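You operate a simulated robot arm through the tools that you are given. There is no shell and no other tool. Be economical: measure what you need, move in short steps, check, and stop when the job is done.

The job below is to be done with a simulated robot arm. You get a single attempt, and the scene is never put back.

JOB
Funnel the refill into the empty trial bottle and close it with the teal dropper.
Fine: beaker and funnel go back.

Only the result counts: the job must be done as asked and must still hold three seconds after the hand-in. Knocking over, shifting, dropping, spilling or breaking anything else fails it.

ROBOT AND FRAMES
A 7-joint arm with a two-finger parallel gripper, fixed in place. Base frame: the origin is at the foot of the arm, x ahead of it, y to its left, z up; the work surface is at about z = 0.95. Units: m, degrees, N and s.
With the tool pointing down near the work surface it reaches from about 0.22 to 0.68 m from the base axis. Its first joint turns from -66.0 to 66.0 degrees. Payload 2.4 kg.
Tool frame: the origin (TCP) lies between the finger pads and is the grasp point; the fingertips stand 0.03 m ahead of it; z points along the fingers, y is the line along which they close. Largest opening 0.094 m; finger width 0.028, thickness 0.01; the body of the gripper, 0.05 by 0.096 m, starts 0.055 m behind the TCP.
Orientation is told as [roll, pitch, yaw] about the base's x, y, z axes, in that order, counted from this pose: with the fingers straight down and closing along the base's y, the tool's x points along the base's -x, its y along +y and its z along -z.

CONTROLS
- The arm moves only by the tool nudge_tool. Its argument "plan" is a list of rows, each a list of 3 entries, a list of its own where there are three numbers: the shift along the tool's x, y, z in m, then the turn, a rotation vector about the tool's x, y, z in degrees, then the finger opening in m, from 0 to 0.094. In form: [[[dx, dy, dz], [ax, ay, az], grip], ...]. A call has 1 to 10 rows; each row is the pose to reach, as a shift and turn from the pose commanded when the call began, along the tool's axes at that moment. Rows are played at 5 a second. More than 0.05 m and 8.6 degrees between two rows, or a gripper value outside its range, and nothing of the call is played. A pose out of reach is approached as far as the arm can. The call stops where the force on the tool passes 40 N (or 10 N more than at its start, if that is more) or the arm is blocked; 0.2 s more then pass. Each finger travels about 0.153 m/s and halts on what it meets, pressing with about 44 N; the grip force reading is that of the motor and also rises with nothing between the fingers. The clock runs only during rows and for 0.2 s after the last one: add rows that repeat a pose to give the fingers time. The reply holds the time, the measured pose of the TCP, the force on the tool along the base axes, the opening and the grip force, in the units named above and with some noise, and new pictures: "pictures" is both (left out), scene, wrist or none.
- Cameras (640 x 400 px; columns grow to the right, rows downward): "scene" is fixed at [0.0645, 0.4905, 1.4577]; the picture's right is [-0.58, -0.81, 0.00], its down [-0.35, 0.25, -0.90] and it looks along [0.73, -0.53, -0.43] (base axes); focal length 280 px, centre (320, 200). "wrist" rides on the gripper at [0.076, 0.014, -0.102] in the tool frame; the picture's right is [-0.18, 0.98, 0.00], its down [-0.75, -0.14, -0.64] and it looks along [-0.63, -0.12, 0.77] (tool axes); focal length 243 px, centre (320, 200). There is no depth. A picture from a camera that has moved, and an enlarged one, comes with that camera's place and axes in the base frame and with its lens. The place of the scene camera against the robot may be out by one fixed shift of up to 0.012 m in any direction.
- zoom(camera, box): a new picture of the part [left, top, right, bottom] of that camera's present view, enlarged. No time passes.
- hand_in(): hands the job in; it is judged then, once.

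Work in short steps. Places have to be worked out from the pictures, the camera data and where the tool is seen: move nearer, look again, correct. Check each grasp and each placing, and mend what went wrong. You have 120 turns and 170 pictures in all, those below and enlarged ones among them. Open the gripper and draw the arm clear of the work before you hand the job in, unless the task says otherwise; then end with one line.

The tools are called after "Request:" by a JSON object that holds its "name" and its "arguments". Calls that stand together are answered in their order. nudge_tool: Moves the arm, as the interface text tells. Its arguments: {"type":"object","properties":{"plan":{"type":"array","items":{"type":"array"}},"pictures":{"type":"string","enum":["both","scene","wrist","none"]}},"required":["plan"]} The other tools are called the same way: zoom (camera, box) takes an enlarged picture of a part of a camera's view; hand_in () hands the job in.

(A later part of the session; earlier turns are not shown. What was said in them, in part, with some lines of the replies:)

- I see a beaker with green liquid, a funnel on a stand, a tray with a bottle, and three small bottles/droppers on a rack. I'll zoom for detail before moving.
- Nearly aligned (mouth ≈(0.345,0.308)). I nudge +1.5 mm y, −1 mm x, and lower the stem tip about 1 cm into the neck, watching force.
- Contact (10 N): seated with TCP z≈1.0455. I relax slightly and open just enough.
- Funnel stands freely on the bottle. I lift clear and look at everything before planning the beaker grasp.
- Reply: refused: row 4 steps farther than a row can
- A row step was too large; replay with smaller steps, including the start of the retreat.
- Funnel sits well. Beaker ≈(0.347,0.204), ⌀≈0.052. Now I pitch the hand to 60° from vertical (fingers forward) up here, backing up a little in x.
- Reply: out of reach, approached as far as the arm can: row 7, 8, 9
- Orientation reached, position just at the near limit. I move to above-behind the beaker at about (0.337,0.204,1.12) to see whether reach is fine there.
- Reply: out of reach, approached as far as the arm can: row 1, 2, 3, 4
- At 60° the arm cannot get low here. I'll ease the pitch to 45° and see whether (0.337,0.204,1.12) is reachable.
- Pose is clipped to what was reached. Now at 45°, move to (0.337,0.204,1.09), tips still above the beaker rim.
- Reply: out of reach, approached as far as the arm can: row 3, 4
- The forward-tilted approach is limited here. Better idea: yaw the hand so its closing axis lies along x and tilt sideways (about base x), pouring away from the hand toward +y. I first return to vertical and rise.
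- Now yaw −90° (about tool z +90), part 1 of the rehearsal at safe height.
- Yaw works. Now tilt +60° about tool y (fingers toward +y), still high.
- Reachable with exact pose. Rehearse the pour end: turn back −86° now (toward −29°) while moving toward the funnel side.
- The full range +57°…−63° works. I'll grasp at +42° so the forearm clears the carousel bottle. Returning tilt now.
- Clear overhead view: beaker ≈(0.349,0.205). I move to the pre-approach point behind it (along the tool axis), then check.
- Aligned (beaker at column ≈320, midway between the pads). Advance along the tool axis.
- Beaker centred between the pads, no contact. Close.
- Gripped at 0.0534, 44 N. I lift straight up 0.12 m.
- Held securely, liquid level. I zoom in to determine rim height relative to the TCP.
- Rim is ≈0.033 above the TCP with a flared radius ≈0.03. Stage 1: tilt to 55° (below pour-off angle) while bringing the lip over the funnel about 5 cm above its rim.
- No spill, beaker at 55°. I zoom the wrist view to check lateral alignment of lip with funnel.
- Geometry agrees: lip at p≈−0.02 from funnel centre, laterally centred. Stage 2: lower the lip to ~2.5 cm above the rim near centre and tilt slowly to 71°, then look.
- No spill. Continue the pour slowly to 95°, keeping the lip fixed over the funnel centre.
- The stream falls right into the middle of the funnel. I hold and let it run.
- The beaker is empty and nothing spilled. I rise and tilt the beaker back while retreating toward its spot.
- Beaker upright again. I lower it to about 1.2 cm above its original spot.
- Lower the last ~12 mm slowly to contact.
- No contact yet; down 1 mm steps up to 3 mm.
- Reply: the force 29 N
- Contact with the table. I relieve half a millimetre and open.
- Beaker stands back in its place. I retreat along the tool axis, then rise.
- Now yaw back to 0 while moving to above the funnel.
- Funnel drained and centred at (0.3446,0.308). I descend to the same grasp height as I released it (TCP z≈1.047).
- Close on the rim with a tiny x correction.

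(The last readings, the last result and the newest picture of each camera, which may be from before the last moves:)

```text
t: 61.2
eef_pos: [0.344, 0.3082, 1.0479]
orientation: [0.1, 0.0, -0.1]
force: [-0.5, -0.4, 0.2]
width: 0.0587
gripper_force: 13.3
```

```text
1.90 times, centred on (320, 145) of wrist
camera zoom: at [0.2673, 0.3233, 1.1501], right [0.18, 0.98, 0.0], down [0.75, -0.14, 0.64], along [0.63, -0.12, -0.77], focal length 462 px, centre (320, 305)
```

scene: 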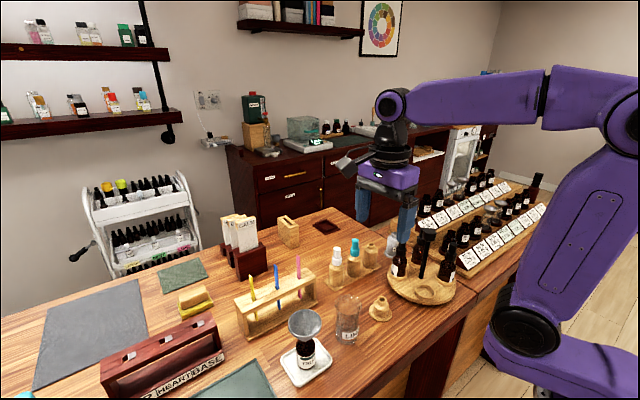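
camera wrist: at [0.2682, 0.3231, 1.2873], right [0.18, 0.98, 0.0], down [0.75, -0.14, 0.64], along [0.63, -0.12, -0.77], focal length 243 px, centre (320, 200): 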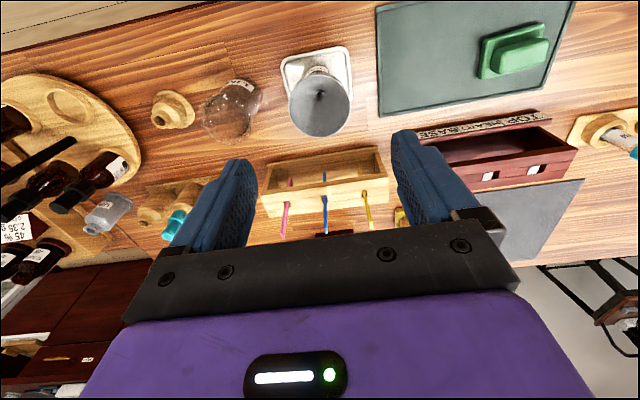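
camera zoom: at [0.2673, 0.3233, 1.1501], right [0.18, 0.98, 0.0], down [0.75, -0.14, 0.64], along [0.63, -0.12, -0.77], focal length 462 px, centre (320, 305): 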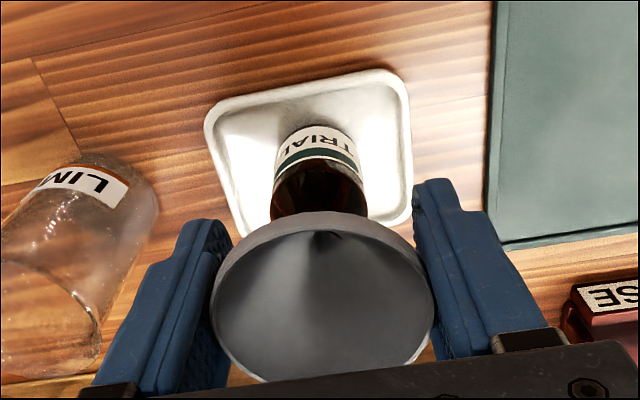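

Held. Lift straight up slowly.

Request:
{"name": "nudge_tool", "arguments": {"plan": [[[0, 0, -0.01], [0, 0, 0], 0.04], [[0, 0, -0.025], [0, 0, 0], 0.04], [[0, 0, -0.045], [0, 0, 0], 0.04], [[0, 0, -0.07], [0, 0, 0], 0.04], [[0, 0, -0.1], [0, 0, 0], 0.04], [[0, 0, -0.11], [0, 0, 0], 0.04], [[0, 0, -0.11], [0, 0, 0], 0.04]], "pictures": "wrist"}}

Request:
{"name": "zoom", "arguments": {"camera": "scene", "box": [260, 220, 400, 380]}}

```text
t: 62.8
eef_pos: [0.345, 0.3077, 1.1565]
orientation: [0.0, 0.0, 0.0]
force: [-0.1, -0.4, -0.6]
width: 0.0584
gripper_force: 14.0
camera wrist: at [0.2678, 0.322, 1.259], right [0.18, 0.98, 0.0], down [0.75, -0.14, 0.64], along [0.63, -0.12, -0.77], focal length 243 px, centre (320, 200)
```

wrist: 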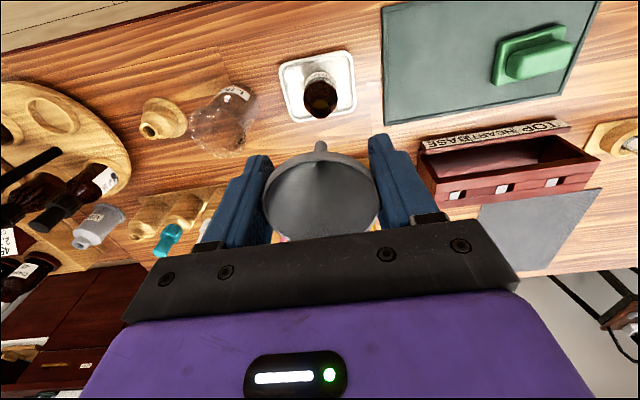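

```text
2.50 times, centred on (330, 300) of scene
camera zoom: at [0.0645, 0.4905, 1.4577], right [-0.58, -0.81, 0.0], down [-0.35, 0.25, -0.9], along [0.73, -0.53, -0.43], focal length 700 px, centre (295, -50)
```

zoom: 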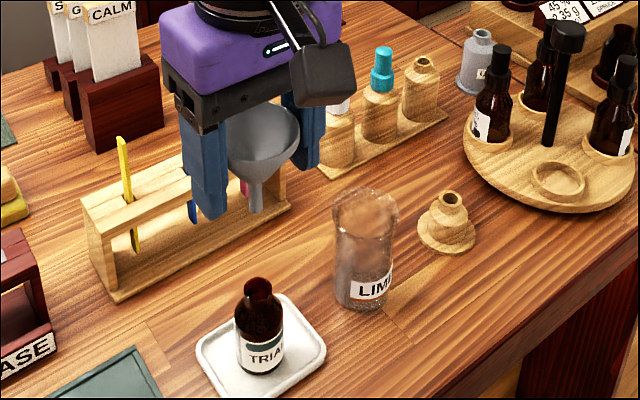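

Bottle undisturbed. Carry the funnel back over its stand at (0.3478,0.105).

Request:
{"name": "nudge_tool", "arguments": {"plan": [[[0, -0.03, 0], [0, 0, 0], 0.04], [[0, -0.065, 0], [0, 0, 0], 0.04], [[-0.001, -0.1, 0], [0, 0, 0], 0.04], [[-0.002, -0.135, 0], [0, 0, 0], 0.04], [[-0.0028, -0.17, 0.01], [0, 0, 0], 0.04], [[-0.0028, -0.195, 0.03], [0, 0, 0], 0.04], [[-0.0028, -0.2027, 0.045], [0, 0, 0], 0.04], [[-0.0028, -0.2027, 0.06], [0, 0, 0], 0.04], [[-0.0028, -0.2027, 0.06], [0, 0, 0], 0.04]], "pictures": "none"}}

Request:
{"name": "zoom", "arguments": {"camera": "scene", "box": [320, 230, 440, 340]}}

Request:
{"name": "zoom", "arguments": {"camera": "wrist", "box": [250, 50, 390, 190]}}

```text
t: 64.8
eef_pos: [0.3487, 0.1028, 1.0975]
orientation: [0.0, 0.0, 0.0]
force: [-0.2, 0.3, 1.1]
width: 0.0584
gripper_force: 13.9
```

```text
3.64 times, centred on (380, 285) of scene
camera zoom: at [0.0645, 0.4905, 1.4577], right [-0.58, -0.81, 0.0], down [-0.35, 0.25, -0.9], along [0.73, -0.53, -0.43], focal length 1018 px, centre (102, -109)
```

zoom: 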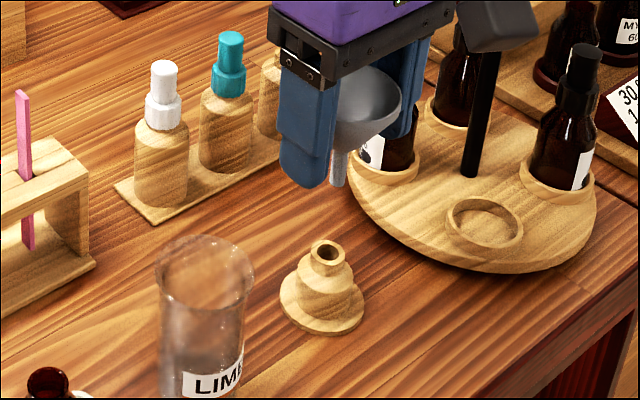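

```text
2.86 times, centred on (320, 120) of wrist
camera zoom: at [0.2712, 0.1179, 1.2], right [0.18, 0.98, 0.0], down [0.75, -0.14, 0.64], along [0.63, -0.12, -0.77], focal length 693 px, centre (320, 429)
```

zoom: 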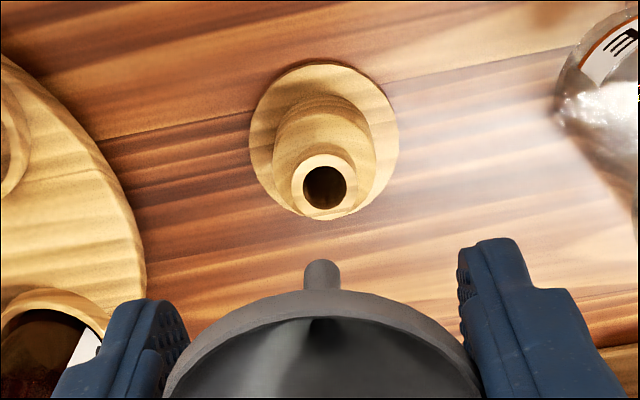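

Hole ≈(0.348,0.1045). Correct y by +2 mm and lower until the tip is just above the stand.

Request:
{"name": "nudge_tool", "arguments": {"plan": [[[0.0005, 0.0015, 0.015], [0, 0, 0], 0.04], [[0.0005, 0.0015, 0.03], [0, 0, 0], 0.04], [[0.0005, 0.0015, 0.044], [0, 0, 0], 0.04], [[0.0005, 0.0015, 0.044], [0, 0, 0], 0.04]], "pictures": "none"}}

Request:
{"name": "zoom", "arguments": {"camera": "scene", "box": [340, 250, 420, 330]}}

Request:
{"name": "zoom", "arguments": {"camera": "wrist", "box": [250, 50, 390, 190]}}

```text
t: 65.8
eef_pos: [0.3472, 0.1044, 1.0539]
orientation: [0.0, -0.1, -0.1]
force: [1.2, 0.4, -1.0]
width: 0.0584
gripper_force: 14.5
```

```text
5.00 times, centred on (380, 290) of scene
camera zoom: at [0.0645, 0.4905, 1.4577], right [-0.58, -0.81, 0.0], down [-0.35, 0.25, -0.9], along [0.73, -0.53, -0.43], focal length 1400 px, centre (20, -250)
```

zoom: 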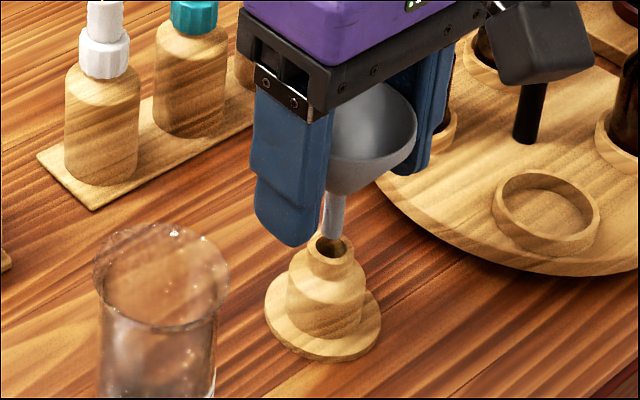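

```text
2.86 times, centred on (320, 120) of wrist
camera zoom: at [0.2704, 0.1199, 1.1554], right [0.18, 0.98, 0.0], down [0.75, -0.14, 0.64], along [0.63, -0.12, -0.77], focal length 693 px, centre (320, 429)
```

zoom: 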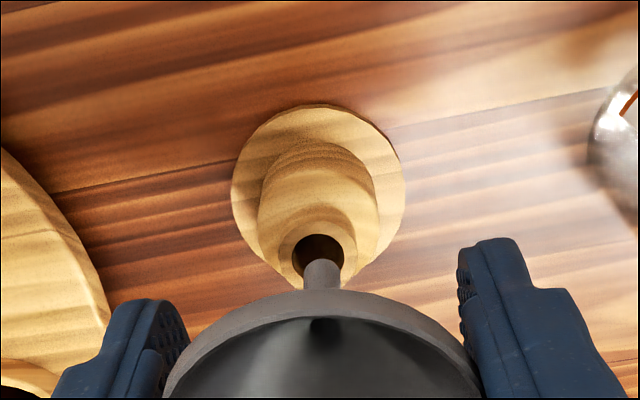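

Well aligned. Lower into the hole.

Request:
{"name": "nudge_tool", "arguments": {"plan": [[[0, -0.0005, 0.008], [0, 0, 0], 0.04], [[0, -0.0005, 0.016], [0, 0, 0], 0.04], [[0, -0.0005, 0.024], [0, 0, 0], 0.04], [[0, -0.0005, 0.032], [0, 0, 0], 0.04], [[0, -0.0005, 0.036], [0, 0, 0], 0.04], [[0, -0.0005, 0.036], [0, 0, 0], 0.04]], "pictures": "none"}}

Request:
{"name": "zoom", "arguments": {"camera": "scene", "box": [340, 250, 420, 330]}}

```text
t: 67.2
eef_pos: [0.3475, 0.1049, 1.0169]
orientation: [-0.1, -0.1, 0.0]
force: [-0.6, 0.6, 0.0]
width: 0.0585
gripper_force: 13.8
```

```text
5.00 times, centred on (380, 290) of scene
camera zoom: at [0.0645, 0.4905, 1.4577], right [-0.58, -0.81, 0.0], down [-0.35, 0.25, -0.9], along [0.73, -0.53, -0.43], focal length 1400 px, centre (20, -250)
```

zoom: 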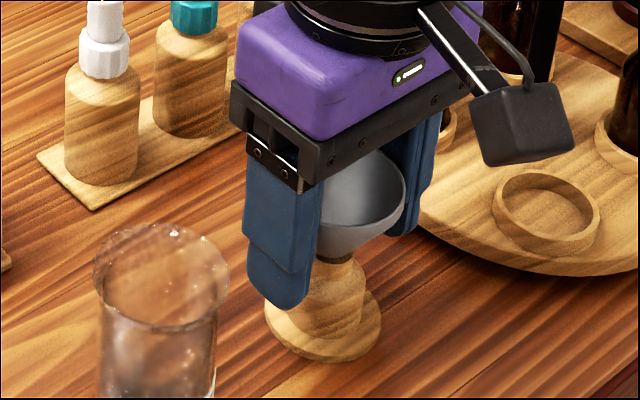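

Almost seated; 1 mm steps to contact.

Request:
{"name": "nudge_tool", "arguments": {"plan": [[[0, 0, 0.001], [0, 0, 0], 0.04], [[0, 0, 0.002], [0, 0, 0], 0.04], [[0, 0, 0.003], [0, 0, 0], 0.04], [[0, 0, 0.003], [0, 0, 0], 0.04]], "pictures": "none"}}

```text
t: 68.2
eef_pos: [0.3475, 0.1052, 1.0152]
orientation: [0.0, 0.0, -0.1]
force: [-0.8, -0.7, 0.2]
width: 0.0585
gripper_force: 13.8
```

Request:
{"name": "nudge_tool", "arguments": {"plan": [[[0, 0, 0.001], [0, 0, 0], 0.04], [[0, 0, 0.002], [0, 0, 0], 0.04], [[0, 0, 0.002], [0, 0, 0], 0.04]], "pictures": "none"}}

```text
t: 69.0
eef_pos: [0.3481, 0.1041, 1.014]
orientation: [0.1, 0.0, 0.0]
force: [-0.1, -0.7, -0.4]
width: 0.0586
gripper_force: 13.9
```

Reading noise is ~1 mm; I look closely before going on.

Request:
{"name": "nudge_tool", "arguments": {"plan": [[[0, 0, 0.001], [0, 0, 0], 0.04], [[0, 0, 0.001], [0, 0, 0], 0.04]], "pictures": "none"}}

Request:
{"name": "zoom", "arguments": {"camera": "scene", "box": [360, 270, 410, 320]}}

Request:
{"name": "zoom", "arguments": {"camera": "wrist", "box": [230, 40, 410, 250]}}

```text
t: 69.6
eef_pos: [0.348, 0.1056, 1.0134]
orientation: [-0.1, 0.0, 0.1]
force: [0.0, -0.5, 8.7]
width: 0.058
gripper_force: 14.1
```

```text
8.00 times, centred on (385, 295) of scene
camera zoom: at [0.0644, 0.4904, 1.4578], right [-0.58, -0.81, 0.0], down [-0.35, 0.25, -0.9], along [0.73, -0.53, -0.43], focal length 2240 px, centre (-200, -560)
```

zoom: 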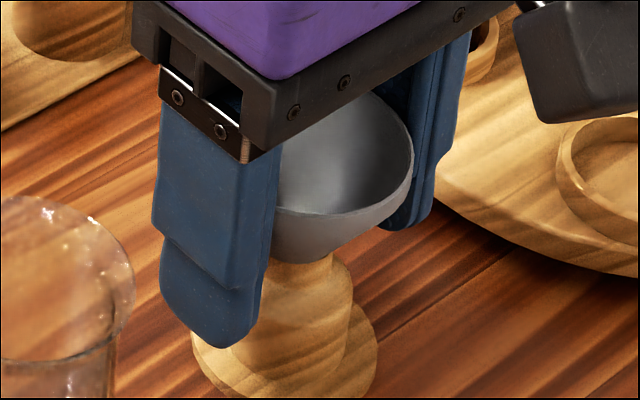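

```text
1.90 times, centred on (320, 145) of wrist
camera zoom: at [0.2711, 0.1208, 1.1152], right [0.18, 0.98, 0.0], down [0.75, -0.14, 0.64], along [0.63, -0.12, -0.77], focal length 462 px, centre (320, 305)
```

zoom: 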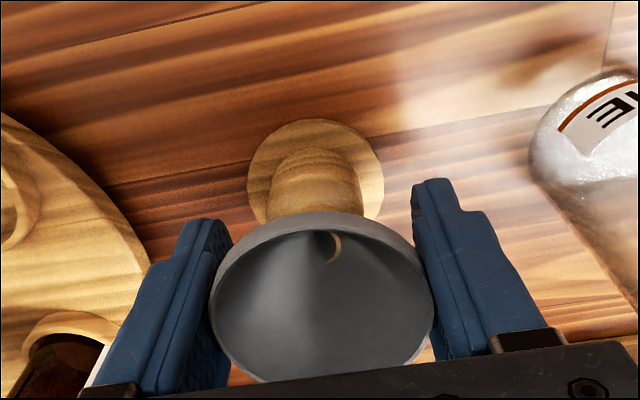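

Contact (8.7 N): seated. Release and rise.

Request:
{"name": "nudge_tool", "arguments": {"plan": [[[0, 0, -0.001], [0, 0, 0], 0.055], [[0, 0, -0.001], [0, 0, 0], 0.065], [[0, 0, -0.001], [0, 0, 0], 0.08], [[0, 0, -0.001], [0, 0, 0], 0.08], [[0, 0, -0.02], [0, 0, 0], 0.08], [[0, 0, -0.06], [0, 0, 0], 0.08], [[0, 0, -0.1], [0, 0, 0], 0.08], [[0, 0, -0.14], [0, 0, 0], 0.08], [[0, 0, -0.16], [0, 0, 0], 0.08], [[0, 0, -0.16], [0, 0, 0], 0.08]], "pictures": "wrist"}}

Request:
{"name": "zoom", "arguments": {"camera": "scene", "box": [320, 230, 440, 340]}}

Request:
{"name": "zoom", "arguments": {"camera": "wrist", "box": [220, 20, 400, 240]}}

```text
t: 71.8
eef_pos: [0.3479, 0.1057, 1.1727]
orientation: [0.1, -0.1, -0.1]
force: [-0.1, 0.0, -0.4]
width: 0.0801
gripper_force: 0.0
camera wrist: at [0.2712, 0.1203, 1.2757], right [0.18, 0.98, 0.0], down [0.75, -0.14, 0.64], along [0.63, -0.12, -0.77], focal length 243 px, centre (320, 200)
```

wrist: 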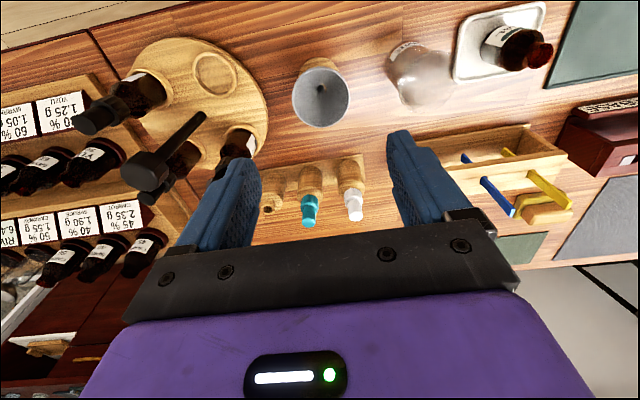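

```text
3.64 times, centred on (380, 285) of scene
camera zoom: at [0.0645, 0.4905, 1.4577], right [-0.58, -0.81, 0.0], down [-0.35, 0.25, -0.9], along [0.73, -0.53, -0.43], focal length 1018 px, centre (102, -109)
```

zoom: 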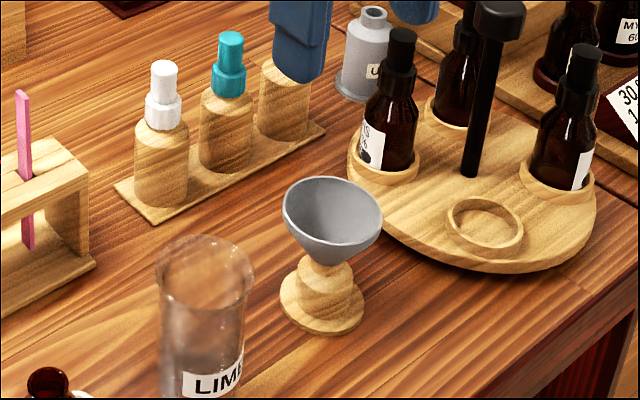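

```text
1.82 times, centred on (310, 130) of wrist
camera zoom: at [0.2712, 0.1203, 1.2757], right [0.18, 0.98, 0.0], down [0.75, -0.14, 0.64], along [0.63, -0.12, -0.77], focal length 441 px, centre (338, 327)
```

zoom: 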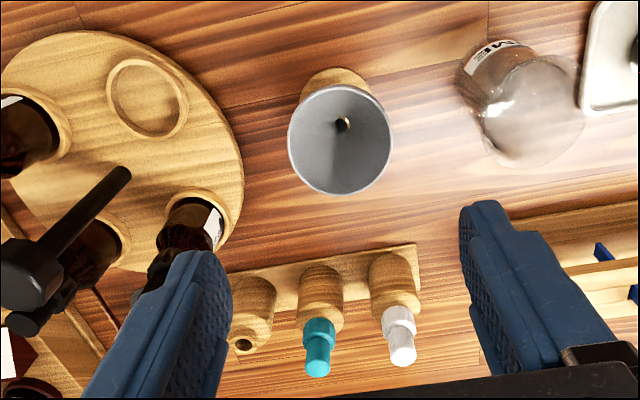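

Funnel is back on its stand. Teal dropper triangulates to ≈(0.481,0.067), cap z 1.018–1.063. I hover above it.

Request:
{"name": "nudge_tool", "arguments": {"plan": [[[-0.035, -0.01, 0], [0, 0, 0], 0.06], [[-0.07, -0.02, 0], [0, 0, 0], 0.05], [[-0.105, -0.03, 0], [0, 0, 0], 0.045], [[-0.133, -0.0387, 0.02], [0, 0, 0], 0.045], [[-0.133, -0.0387, 0.052], [0, 0, 0], 0.045], [[-0.133, -0.0387, 0.052], [0, 0, 0], 0.045]], "pictures": "wrist"}}

Request:
{"name": "zoom", "arguments": {"camera": "scene", "box": [320, 180, 440, 290]}}

Request:
{"name": "zoom", "arguments": {"camera": "wrist", "box": [240, 60, 400, 220]}}

```text
t: 73.2
eef_pos: [0.482, 0.0668, 1.1192]
orientation: [0.0, 0.0, 0.0]
force: [0.0, 0.8, 0.2]
width: 0.0449
gripper_force: 0.0
camera wrist: at [0.4054, 0.0818, 1.222], right [0.18, 0.98, 0.0], down [0.75, -0.14, 0.64], along [0.63, -0.12, -0.77], focal length 243 px, centre (320, 200)
```

wrist: 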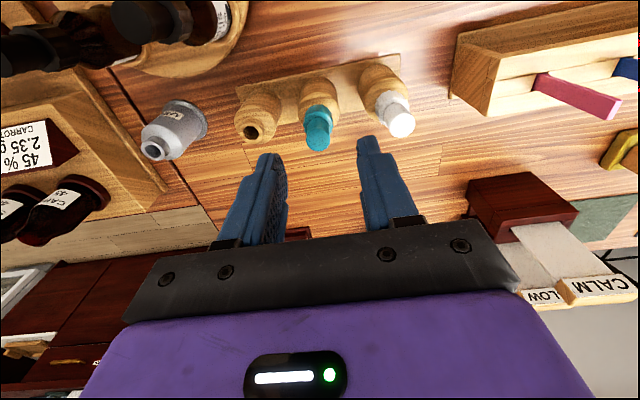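

```text
3.64 times, centred on (380, 235) of scene
camera zoom: at [0.0645, 0.4905, 1.4577], right [-0.58, -0.81, 0.0], down [-0.35, 0.25, -0.9], along [0.73, -0.53, -0.43], focal length 1018 px, centre (102, 73)
```

zoom: 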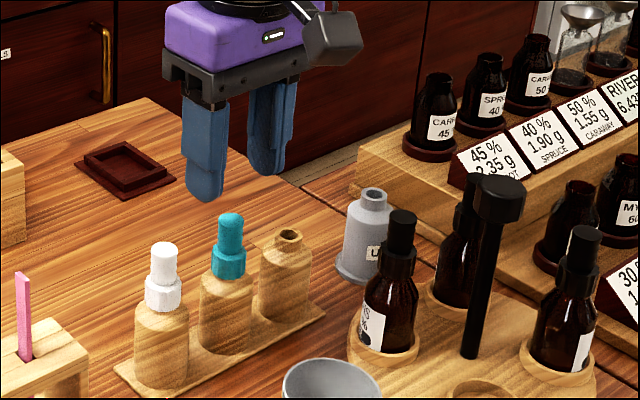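

```text
2.50 times, centred on (320, 140) of wrist
camera zoom: at [0.4054, 0.0818, 1.222], right [0.18, 0.98, 0.0], down [0.75, -0.14, 0.64], along [0.63, -0.12, -0.77], focal length 606 px, centre (320, 350)
```

zoom: 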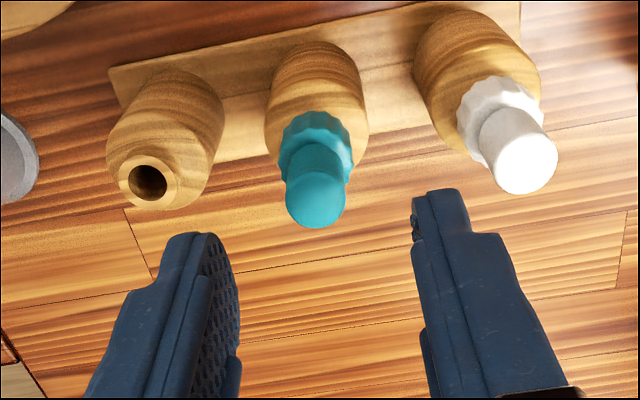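

Dropper axis ≈(0.4803,0.066); neighbours are 6 cm away. Descend to TCP z≈1.052 around the collar.

Request:
{"name": "nudge_tool", "arguments": {"plan": [[[0.0015, -0.0006, 0.02], [0, 0, 0], 0.045], [[0.0015, -0.0006, 0.04], [0, 0, 0], 0.045], [[0.0015, -0.0006, 0.06], [0, 0, 0], 0.045], [[0.0015, -0.0006, 0.068], [0, 0, 0], 0.045], [[0.0015, -0.0006, 0.068], [0, 0, 0], 0.045]], "pictures": "none"}}

Request:
{"name": "zoom", "arguments": {"camera": "scene", "box": [320, 200, 420, 290]}}

Request:
{"name": "zoom", "arguments": {"camera": "wrist", "box": [240, 60, 400, 260]}}

```text
t: 74.4
eef_pos: [0.4795, 0.0658, 1.0517]
orientation: [0.0, 0.1, 0.1]
force: [0.2, 0.4, 0.1]
width: 0.0449
gripper_force: 0.1
```

```text
4.44 times, centred on (370, 245) of scene
camera zoom: at [0.0645, 0.4905, 1.4577], right [-0.58, -0.81, 0.0], down [-0.35, 0.25, -0.9], along [0.73, -0.53, -0.43], focal length 1245 px, centre (98, 0)
```

zoom: 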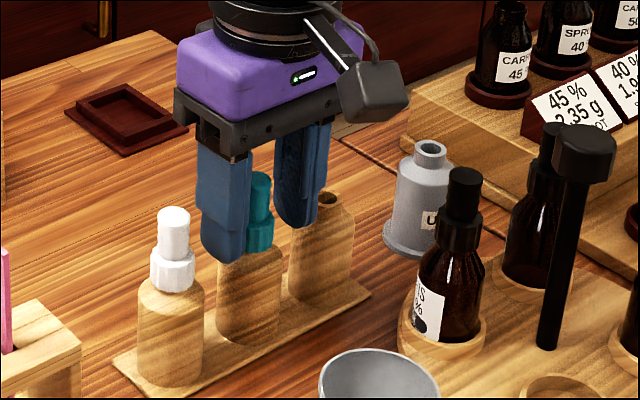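

```text
2.00 times, centred on (320, 160) of wrist
camera zoom: at [0.4016, 0.0813, 1.1542], right [0.18, 0.98, 0.0], down [0.75, -0.14, 0.64], along [0.63, -0.12, -0.77], focal length 485 px, centre (320, 280)
```

zoom: 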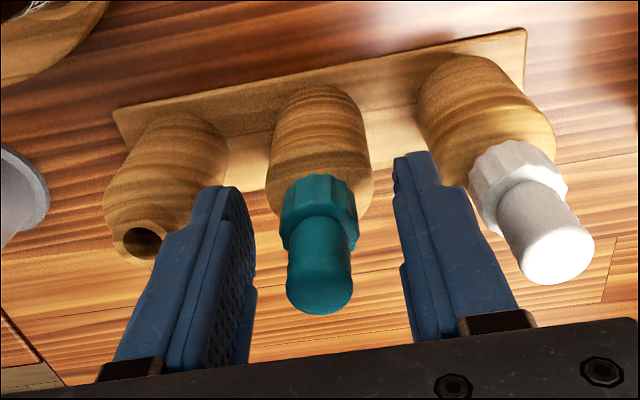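

Collar lies between the pads. Close.

Request:
{"name": "nudge_tool", "arguments": {"plan": [[[0, 0, 0], [0, 0, 0], 0.03], [[0, 0, 0], [0, 0, 0], 0.015], [[0, 0, 0], [0, 0, 0], 0.012], [[0, 0, 0], [0, 0, 0], 0.012]], "pictures": "none"}}

Request:
{"name": "zoom", "arguments": {"camera": "wrist", "box": [240, 60, 400, 260]}}

```text
t: 75.4
eef_pos: [0.4787, 0.0668, 1.0518]
orientation: [-0.1, 0.0, 0.0]
force: [0.0, -3.5, 0.5]
width: 0.0221
gripper_force: 24.2
```

```text
2.00 times, centred on (320, 160) of wrist
camera zoom: at [0.4016, 0.0809, 1.1544], right [0.18, 0.98, 0.0], down [0.75, -0.14, 0.64], along [0.63, -0.12, -0.77], focal length 485 px, centre (320, 280)
```

zoom: 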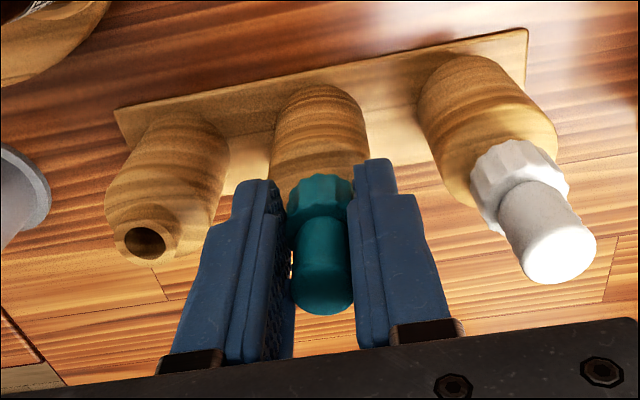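

Gripped at 0.022. Lift straight up slowly.

Request:
{"name": "nudge_tool", "arguments": {"plan": [[[0, 0, -0.006], [0, 0, 0], 0.012], [[0, 0, -0.016], [0, 0, 0], 0.012], [[0, 0, -0.03], [0, 0, 0], 0.012], [[0, 0, -0.05], [0, 0, 0], 0.012], [[0, 0, -0.075], [0, 0, 0], 0.012], [[0, 0, -0.1], [0, 0, 0], 0.012], [[0, 0, -0.125], [0, 0, 0], 0.012], [[0, 0, -0.125], [0, 0, 0], 0.012]], "pictures": "wrist"}}

Request:
{"name": "zoom", "arguments": {"camera": "scene", "box": [310, 150, 430, 290]}}

Request:
{"name": "zoom", "arguments": {"camera": "wrist", "box": [240, 60, 400, 260]}}

```text
t: 77.2
eef_pos: [0.4779, 0.0666, 1.1783]
orientation: [0.0, 0.0, 0.0]
force: [0.1, 0.6, -0.2]
width: 0.0222
gripper_force: 24.1
camera wrist: at [0.401, 0.0821, 1.2811], right [0.18, 0.98, 0.0], down [0.75, -0.14, 0.64], along [0.63, -0.12, -0.77], focal length 243 px, centre (320, 200)
```

wrist: 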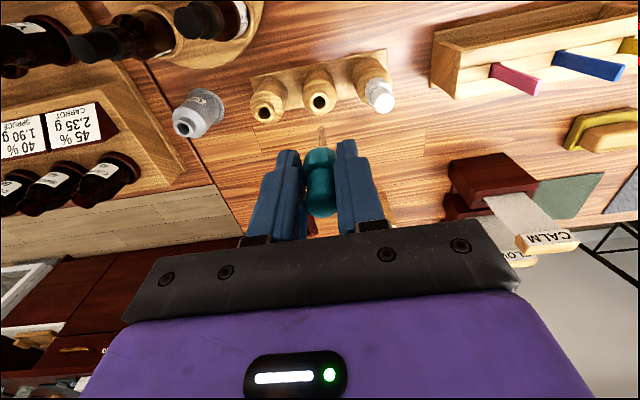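

```text
2.86 times, centred on (370, 220) of scene
camera zoom: at [0.0645, 0.4905, 1.4577], right [-0.58, -0.81, 0.0], down [-0.35, 0.25, -0.9], along [0.73, -0.53, -0.43], focal length 800 px, centre (177, 143)
```

zoom: 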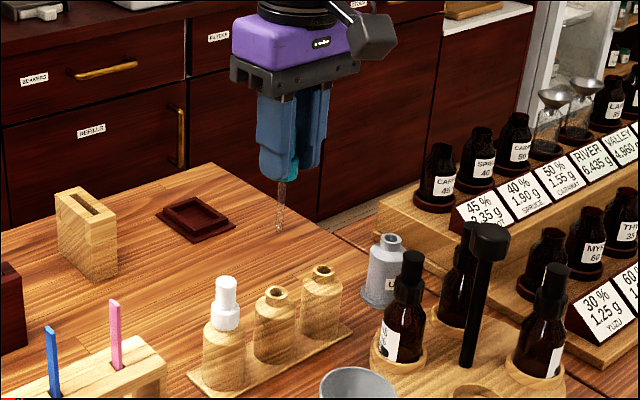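

```text
2.00 times, centred on (320, 160) of wrist
camera zoom: at [0.401, 0.0821, 1.2811], right [0.18, 0.98, 0.0], down [0.75, -0.14, 0.64], along [0.63, -0.12, -0.77], focal length 485 px, centre (320, 280)
```

zoom: 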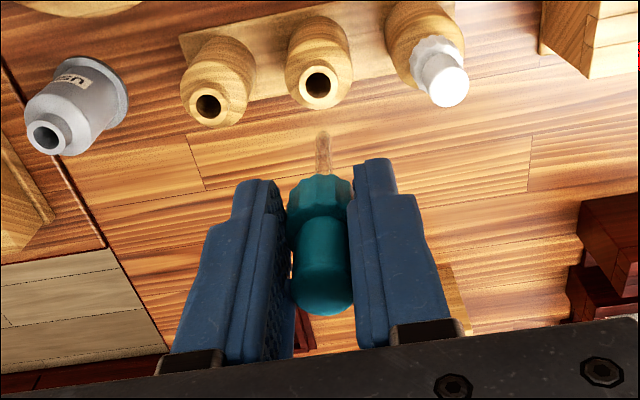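

The dropper with its glass pipette is free; tip ≈0.08 below the TCP. Carry it to above the bottle (0.345,0.308), x first.

Request:
{"name": "nudge_tool", "arguments": {"plan": [[[0.03, 0.01, -0.015], [0, 0, 0], 0.012], [[0.065, 0.035, -0.015], [0, 0, 0], 0.012], [[0.095, 0.07, -0.015], [0, 0, 0], 0.012], [[0.115, 0.11, -0.015], [0, 0, 0], 0.012], [[0.128, 0.15, -0.015], [0, 0, 0], 0.012], [[0.133, 0.19, -0.015], [0, 0, 0], 0.012], [[0.133, 0.225, -0.01], [0, 0, 0], 0.012], [[0.133, 0.241, -0.005], [0, 0, 0], 0.012], [[0.133, 0.241, 0.0], [0, 0, 0], 0.012], [[0.133, 0.241, 0.0], [0, 0, 0], 0.012]], "pictures": "wrist"}}

Request:
{"name": "zoom", "arguments": {"camera": "scene", "box": [260, 220, 380, 380]}}

Request:
{"name": "zoom", "arguments": {"camera": "wrist", "box": [250, 30, 400, 180]}}

```text
t: 79.4
eef_pos: [0.347, 0.3074, 1.1771]
orientation: [0.0, -0.1, 0.0]
force: [-0.7, -0.3, 0.3]
width: 0.0223
gripper_force: 23.6
camera wrist: at [0.2689, 0.3224, 1.2792], right [0.18, 0.98, 0.0], down [0.75, -0.14, 0.64], along [0.63, -0.12, -0.77], focal length 243 px, centre (320, 200)
```

wrist: 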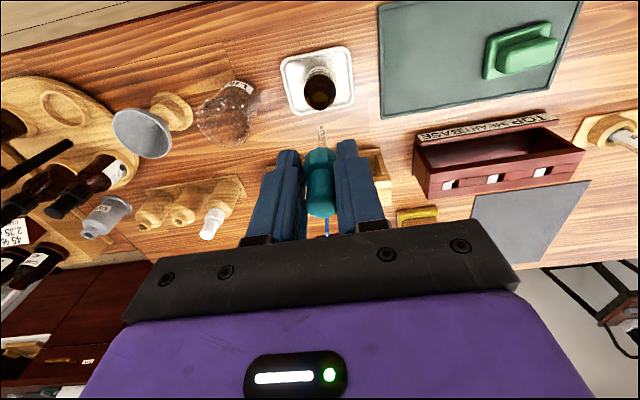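

```text
2.50 times, centred on (320, 300) of scene
camera zoom: at [0.0645, 0.4905, 1.4577], right [-0.58, -0.81, 0.0], down [-0.35, 0.25, -0.9], along [0.73, -0.53, -0.43], focal length 700 px, centre (320, -50)
```

zoom: 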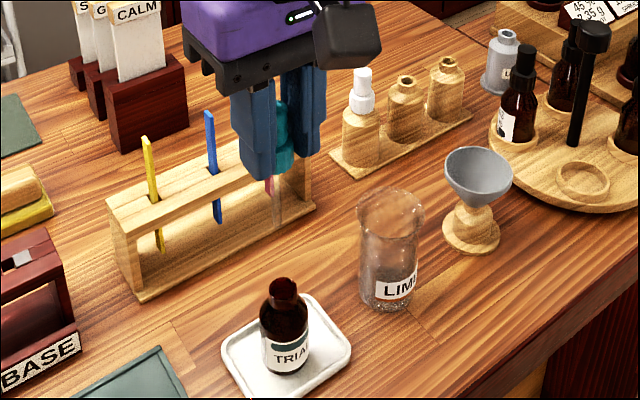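

```text
2.67 times, centred on (325, 105) of wrist
camera zoom: at [0.2689, 0.3224, 1.2792], right [0.18, 0.98, 0.0], down [0.75, -0.14, 0.64], along [0.63, -0.12, -0.77], focal length 647 px, centre (307, 453)
```

zoom: 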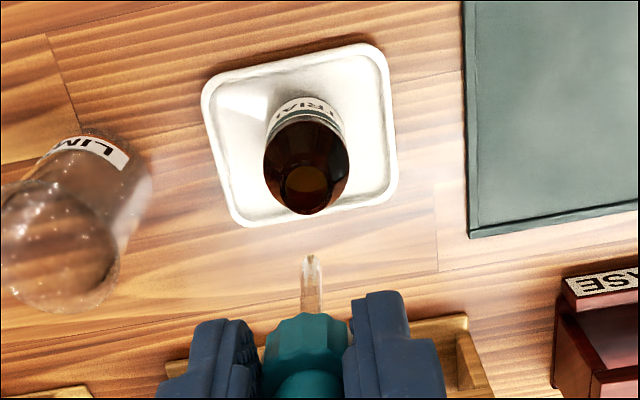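

Tip ≈(0.3465,0.308), mouth ≈(0.3445,0.3075). Shift x −2 mm and lower until the tip is 1 cm above the mouth.

Request:
{"name": "nudge_tool", "arguments": {"plan": [[[0.0018, 0, 0.02], [0, 0, 0], 0.012], [[0.0018, 0, 0.04], [0, 0, 0], 0.012], [[0.0018, 0, 0.05], [0, 0, 0], 0.012], [[0.0018, 0, 0.05], [0, 0, 0], 0.012]], "pictures": "none"}}

Request:
{"name": "zoom", "arguments": {"camera": "scene", "box": [270, 270, 350, 370]}}

Request:
{"name": "zoom", "arguments": {"camera": "wrist", "box": [270, 60, 370, 180]}}

```text
t: 80.4
eef_pos: [0.3438, 0.3064, 1.1277]
orientation: [0.0, -0.1, 0.0]
force: [-0.8, -0.1, -0.3]
width: 0.0221
gripper_force: 23.7
```

```text
4.00 times, centred on (310, 320) of scene
camera zoom: at [0.0645, 0.4905, 1.4577], right [-0.58, -0.81, 0.0], down [-0.35, 0.25, -0.9], along [0.73, -0.53, -0.43], focal length 1120 px, centre (360, -280)
```

zoom: 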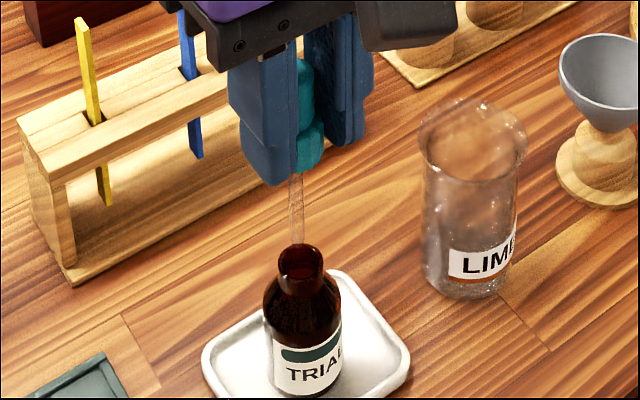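

```text
3.33 times, centred on (320, 120) of wrist
camera zoom: at [0.2672, 0.3217, 1.2299], right [0.18, 0.98, 0.0], down [0.75, -0.14, 0.64], along [0.63, -0.12, -0.77], focal length 809 px, centre (320, 467)
```

zoom: 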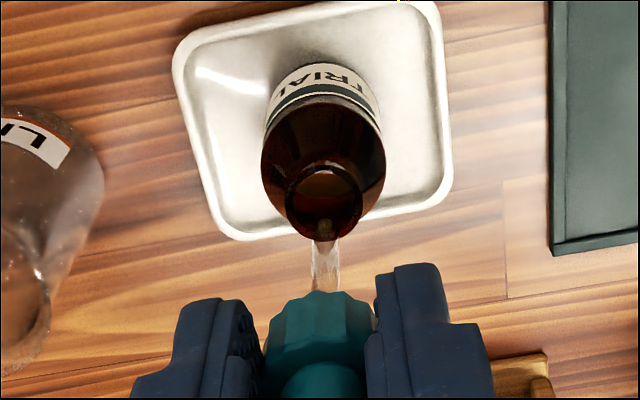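

Tip is on the mouth axis. Lower to TCP ≈1.075 (pipette inside, collar just above the mouth).

Request:
{"name": "nudge_tool", "arguments": {"plan": [[[0, 0.0003, 0.01], [0, 0, 0], 0.012], [[0, 0.0003, 0.02], [0, 0, 0], 0.012], [[0, 0.0003, 0.03], [0, 0, 0], 0.012], [[0, 0.0003, 0.04], [0, 0, 0], 0.012], [[0, 0.0003, 0.05], [0, 0, 0], 0.012], [[0, 0.0003, 0.05], [0, 0, 0], 0.012]], "pictures": "none"}}

Request:
{"name": "zoom", "arguments": {"camera": "scene", "box": [280, 290, 340, 360]}}

Request:
{"name": "zoom", "arguments": {"camera": "wrist", "box": [270, 80, 370, 200]}}

```text
t: 81.8
eef_pos: [0.344, 0.3074, 1.0763]
orientation: [0.1, 0.0, 0.1]
force: [-0.2, 0.1, 0.0]
width: 0.0222
gripper_force: 24.4
```

```text
5.71 times, centred on (310, 325) of scene
camera zoom: at [0.0645, 0.4905, 1.4577], right [-0.58, -0.81, 0.0], down [-0.35, 0.25, -0.9], along [0.73, -0.53, -0.43], focal length 1600 px, centre (377, -514)
```

zoom: 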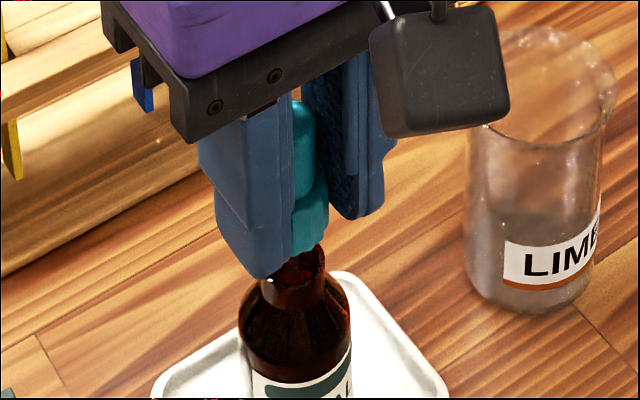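

```text
3.33 times, centred on (320, 140) of wrist
camera zoom: at [0.2664, 0.3218, 1.1797], right [0.18, 0.98, 0.0], down [0.75, -0.14, 0.64], along [0.63, -0.12, -0.77], focal length 809 px, centre (320, 400)
```

zoom: 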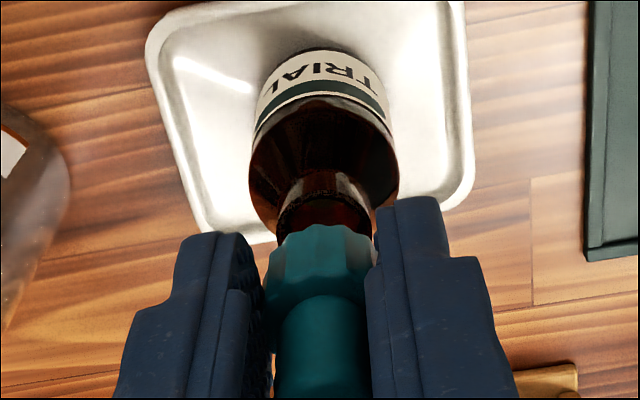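

Collar just above the mouth, aligned within a millimetre. Descend slowly, watching force.

Request:
{"name": "nudge_tool", "arguments": {"plan": [[[0, 0.0006, 0.002], [0, 0, 0], 0.012], [[0, 0.0006, 0.004], [0, 0, 0], 0.012], [[0, 0.0006, 0.006], [0, 0, 0], 0.012], [[0, 0.0006, 0.008], [0, 0, 0], 0.012], [[0, 0.0006, 0.008], [0, 0, 0], 0.012]], "pictures": "none"}}

Request:
{"name": "zoom", "arguments": {"camera": "scene", "box": [280, 290, 340, 360]}}

```text
t: 83.0
eef_pos: [0.343, 0.308, 1.0702]
orientation: [0.0, 0.0, 0.1]
force: [0.1, -0.1, 0.2]
width: 0.0218
gripper_force: 23.7
```

```text
5.71 times, centred on (310, 325) of scene
camera zoom: at [0.0645, 0.4905, 1.4577], right [-0.58, -0.81, 0.0], down [-0.35, 0.25, -0.9], along [0.73, -0.53, -0.43], focal length 1600 px, centre (377, -514)
```

zoom: 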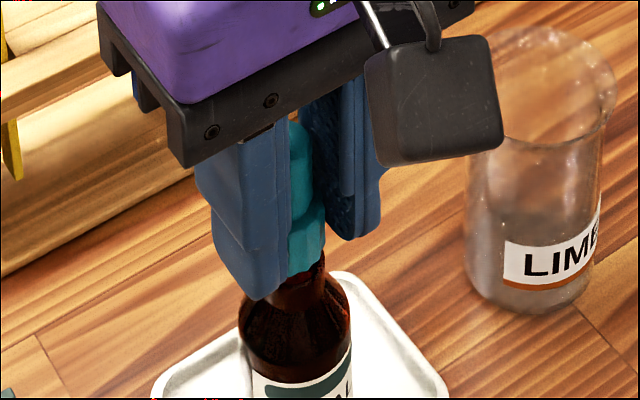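

Collar at the mouth, no force yet. Continue in 1 mm steps.

Request:
{"name": "nudge_tool", "arguments": {"plan": [[[0, 0, 0.001], [0, 0, 0], 0.012], [[0, 0, 0.002], [0, 0, 0], 0.012], [[0, 0, 0.003], [0, 0, 0], 0.012], [[0, 0, 0.004], [0, 0, 0], 0.012], [[0, 0, 0.004], [0, 0, 0], 0.012]], "pictures": "none"}}

Request:
{"name": "zoom", "arguments": {"camera": "scene", "box": [280, 290, 340, 360]}}

Request:
{"name": "zoom", "arguments": {"camera": "wrist", "box": [270, 80, 370, 200]}}

```text
t: 84.2
eef_pos: [0.3442, 0.3087, 1.0655]
orientation: [0.1, 0.0, -0.1]
force: [0.7, -0.2, -0.3]
width: 0.0223
gripper_force: 24.1
```

```text
5.71 times, centred on (310, 325) of scene
camera zoom: at [0.0645, 0.4905, 1.4577], right [-0.58, -0.81, 0.0], down [-0.35, 0.25, -0.9], along [0.73, -0.53, -0.43], focal length 1600 px, centre (377, -514)
```

zoom: 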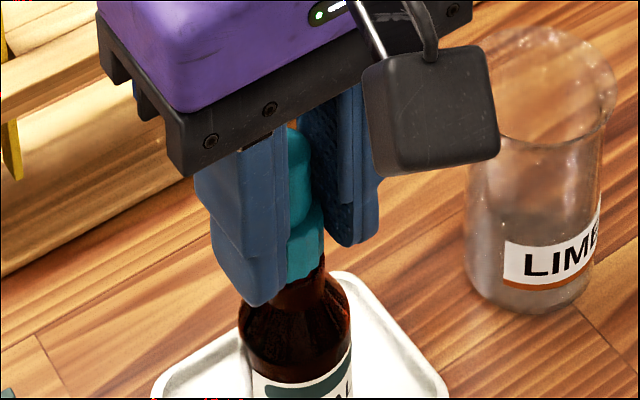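

```text
3.33 times, centred on (320, 140) of wrist
camera zoom: at [0.2676, 0.3231, 1.1678], right [0.18, 0.98, 0.0], down [0.75, -0.14, 0.64], along [0.63, -0.12, -0.77], focal length 809 px, centre (320, 400)
```

zoom: 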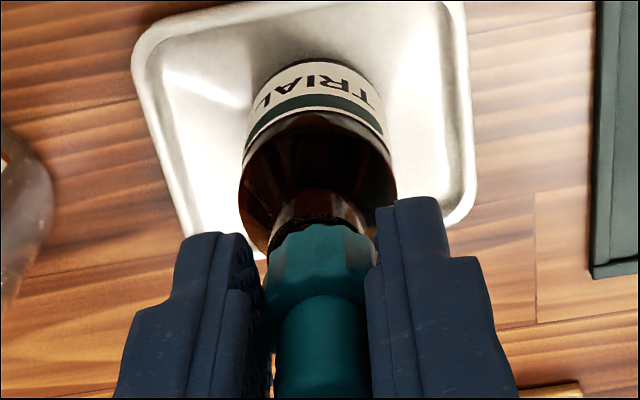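

Still free. Continue 1 mm steps.

Request:
{"name": "nudge_tool", "arguments": {"plan": [[[0, 0, 0.001], [0, 0, 0], 0.012], [[0, 0, 0.002], [0, 0, 0], 0.012], [[0, 0, 0.003], [0, 0, 0], 0.012], [[0, 0, 0.004], [0, 0, 0], 0.012], [[0, 0, 0.004], [0, 0, 0], 0.012]], "pictures": "none"}}

Request:
{"name": "zoom", "arguments": {"camera": "wrist", "box": [270, 80, 370, 200]}}

```text
t: 85.4
eef_pos: [0.3435, 0.3092, 1.0617]
orientation: [0.0, 0.0, 0.1]
force: [0.4, 0.2, 0.6]
width: 0.0221
gripper_force: 23.6
```

```text
3.33 times, centred on (320, 140) of wrist
camera zoom: at [0.2671, 0.3231, 1.1636], right [0.18, 0.98, 0.0], down [0.75, -0.14, 0.64], along [0.63, -0.12, -0.77], focal length 809 px, centre (320, 400)
```

zoom: 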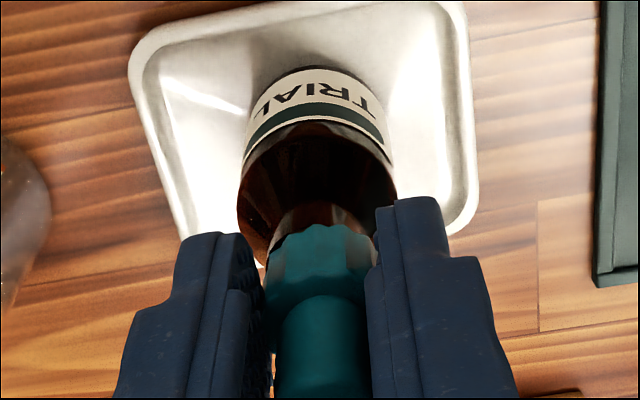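

The collar is now sliding over the neck. Continue.

Request:
{"name": "nudge_tool", "arguments": {"plan": [[[0, 0, 0.001], [0, 0, 0], 0.012], [[0, 0, 0.002], [0, 0, 0], 0.012], [[0, 0, 0.003], [0, 0, 0], 0.012], [[0, 0, 0.004], [0, 0, 0], 0.012], [[0, 0, 0.004], [0, 0, 0], 0.012]], "pictures": "none"}}

Request:
{"name": "zoom", "arguments": {"camera": "scene", "box": [280, 290, 340, 360]}}

Request:
{"name": "zoom", "arguments": {"camera": "wrist", "box": [270, 80, 370, 200]}}

```text
t: 86.6
eef_pos: [0.3449, 0.3078, 1.0568]
orientation: [0.0, 0.0, -0.1]
force: [-0.5, 0.7, 0.0]
width: 0.022
gripper_force: 23.6
```

```text
5.71 times, centred on (310, 325) of scene
camera zoom: at [0.0645, 0.4905, 1.4577], right [-0.58, -0.81, 0.0], down [-0.35, 0.25, -0.9], along [0.73, -0.53, -0.43], focal length 1600 px, centre (377, -514)
```

zoom: 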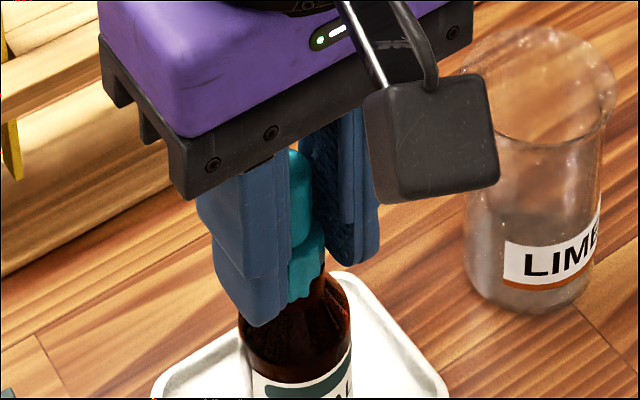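

```text
3.33 times, centred on (320, 140) of wrist
camera zoom: at [0.2671, 0.3231, 1.1596], right [0.18, 0.98, 0.0], down [0.75, -0.14, 0.64], along [0.63, -0.12, -0.77], focal length 809 px, centre (320, 400)
```

zoom: 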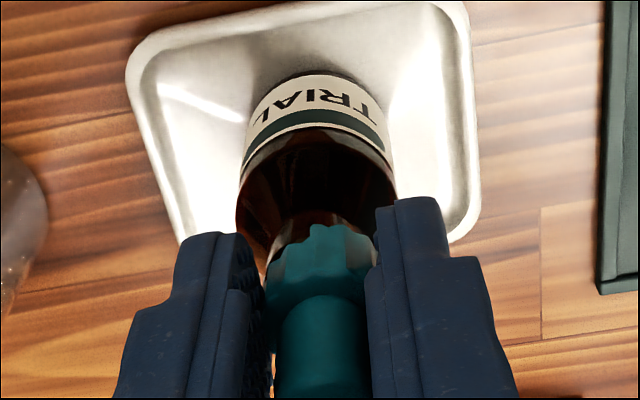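

No contact yet; continue a few more mm.

Request:
{"name": "nudge_tool", "arguments": {"plan": [[[0, 0, 0.001], [0, 0, 0], 0.012], [[0, 0, 0.002], [0, 0, 0], 0.012], [[0, 0, 0.003], [0, 0, 0], 0.012], [[0, 0, 0.003], [0, 0, 0], 0.012]], "pictures": "none"}}

Request:
{"name": "zoom", "arguments": {"camera": "wrist", "box": [270, 80, 370, 200]}}

```text
t: 87.6
eef_pos: [0.3438, 0.3084, 1.0555]
orientation: [0.1, -0.1, 0.0]
force: [-2.1, -3.3, 33.0]
width: 0.0221
gripper_force: 23.9
```

```text
3.33 times, centred on (320, 140) of wrist
camera zoom: at [0.2668, 0.3225, 1.1578], right [0.18, 0.98, 0.0], down [0.75, -0.14, 0.64], along [0.63, -0.12, -0.76], focal length 809 px, centre (320, 400)
```

zoom: 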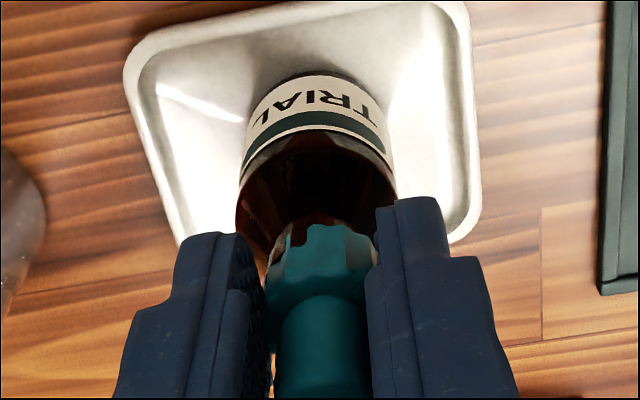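

33 N contact: the cap has bottomed. I relieve and release, then inspect.

Request:
{"name": "nudge_tool", "arguments": {"plan": [[[0, 0, -0.0015], [0, 0, 0], 0.02], [[0, 0, -0.0015], [0, 0, 0], 0.03], [[0, 0, -0.0015], [0, 0, 0], 0.04], [[0, 0, -0.0015], [0, 0, 0], 0.045], [[0, 0, -0.02], [0, 0, 0], 0.045], [[0, 0, -0.06], [0, 0, 0], 0.045], [[0, 0, -0.08], [0, 0, 0], 0.045], [[0, 0, -0.08], [0, 0, 0], 0.045]], "pictures": "wrist"}}

Request:
{"name": "zoom", "arguments": {"camera": "scene", "box": [270, 280, 350, 380]}}

Request:
{"name": "zoom", "arguments": {"camera": "wrist", "box": [260, 40, 400, 200]}}

```text
t: 89.4
eef_pos: [0.3421, 0.3068, 1.1346]
orientation: [-0.1, 0.0, 0.0]
force: [-0.1, -0.1, 0.0]
width: 0.0452
gripper_force: 0.0
camera wrist: at [0.2654, 0.3226, 1.237], right [0.18, 0.98, 0.0], down [0.75, -0.14, 0.64], along [0.63, -0.12, -0.77], focal length 243 px, centre (320, 200)
```

wrist: 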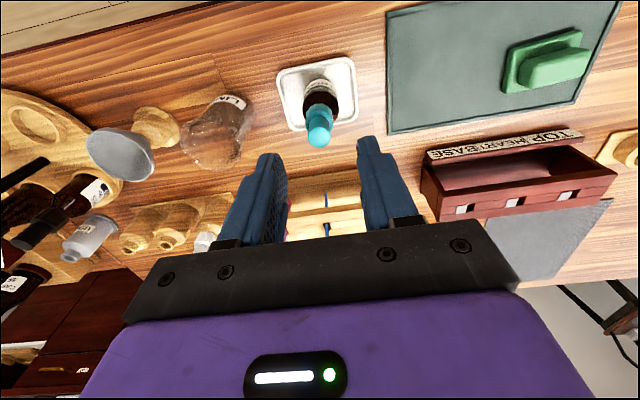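

```text
4.00 times, centred on (310, 330) of scene
camera zoom: at [0.0645, 0.4905, 1.4577], right [-0.58, -0.81, 0.0], down [-0.35, 0.25, -0.9], along [0.73, -0.53, -0.43], focal length 1120 px, centre (360, -320)
```

zoom: 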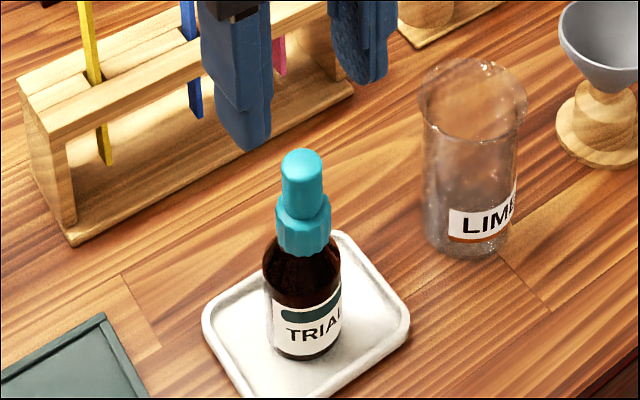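

```text
2.50 times, centred on (330, 120) of wrist
camera zoom: at [0.2654, 0.3226, 1.237], right [0.18, 0.98, 0.0], down [0.75, -0.14, 0.64], along [0.63, -0.12, -0.77], focal length 606 px, centre (295, 400)
```

zoom: 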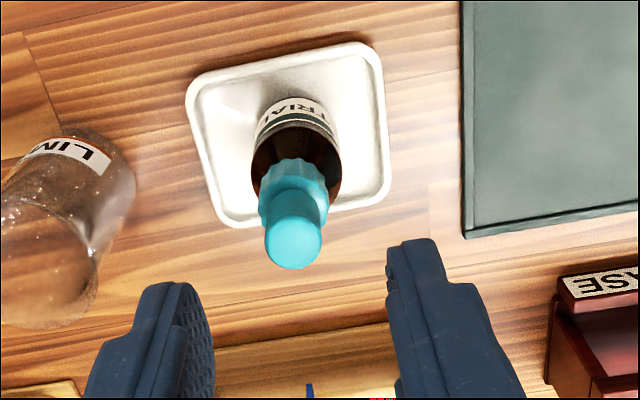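

The teal dropper sits fully on the shoulder, upright; everything else is in place. I draw the arm clear upward and take a last look.

Request:
{"name": "nudge_tool", "arguments": {"plan": [[[0, 0, -0.04], [0, 0, 0], 0.06], [[0, 0, -0.08], [0, 0, 0], 0.08], [[0.0, -0.03, -0.11], [0, 0, 0], 0.085], [[0.0, -0.06, -0.14], [0, 0, 0], 0.085], [[0.0, -0.08, -0.16], [0, 0, 0], 0.085], [[0.0, -0.08, -0.16], [0, 0, 0], 0.085]]}}

Request:
{"name": "zoom", "arguments": {"camera": "scene", "box": [270, 220, 470, 390]}}

```text
t: 90.8
eef_pos: [0.3424, 0.229, 1.2939]
orientation: [-0.1, 0.0, 0.0]
force: [0.5, 0.7, -0.8]
width: 0.0851
gripper_force: 0.0
camera wrist: at [0.2668, 0.2437, 1.3962], right [0.18, 0.98, 0.0], down [0.75, -0.14, 0.64], along [0.63, -0.12, -0.77], focal length 243 px, centre (320, 200)
```

scene: 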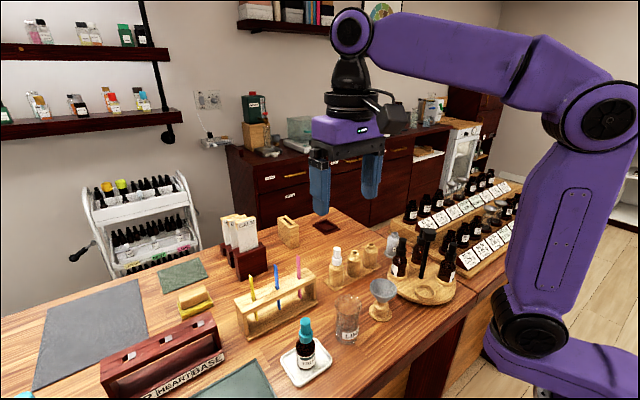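
wrist: 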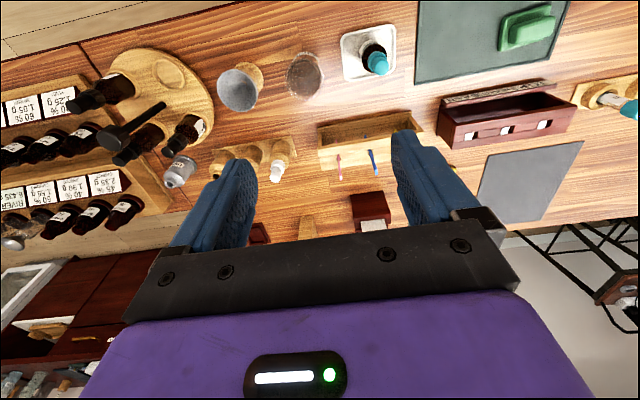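

```text
2.35 times, centred on (370, 305) of scene
camera zoom: at [0.0645, 0.4904, 1.4577], right [-0.58, -0.81, 0.0], down [-0.35, 0.25, -0.9], along [0.73, -0.53, -0.43], focal length 659 px, centre (202, -47)
```

zoom: 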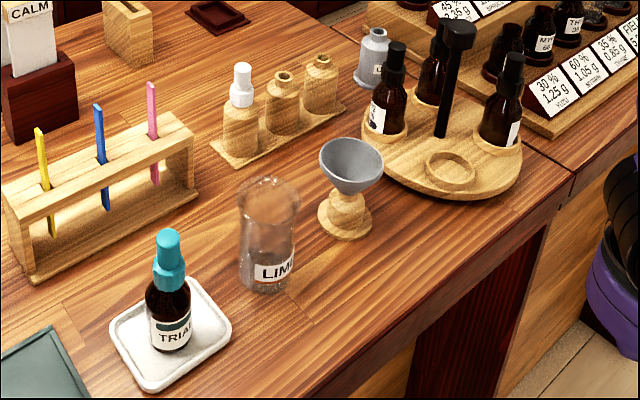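

All items match their original places, and the bottle is filled and closed. Handing in.

Request:
{"name": "hand_in", "arguments": {}}

```text
The job is handed in.
```

The trial bottle is filled with the refill and closed with the teal dropper. The beaker and funnel are back where they were, I saw no spills, and the job is handed in.
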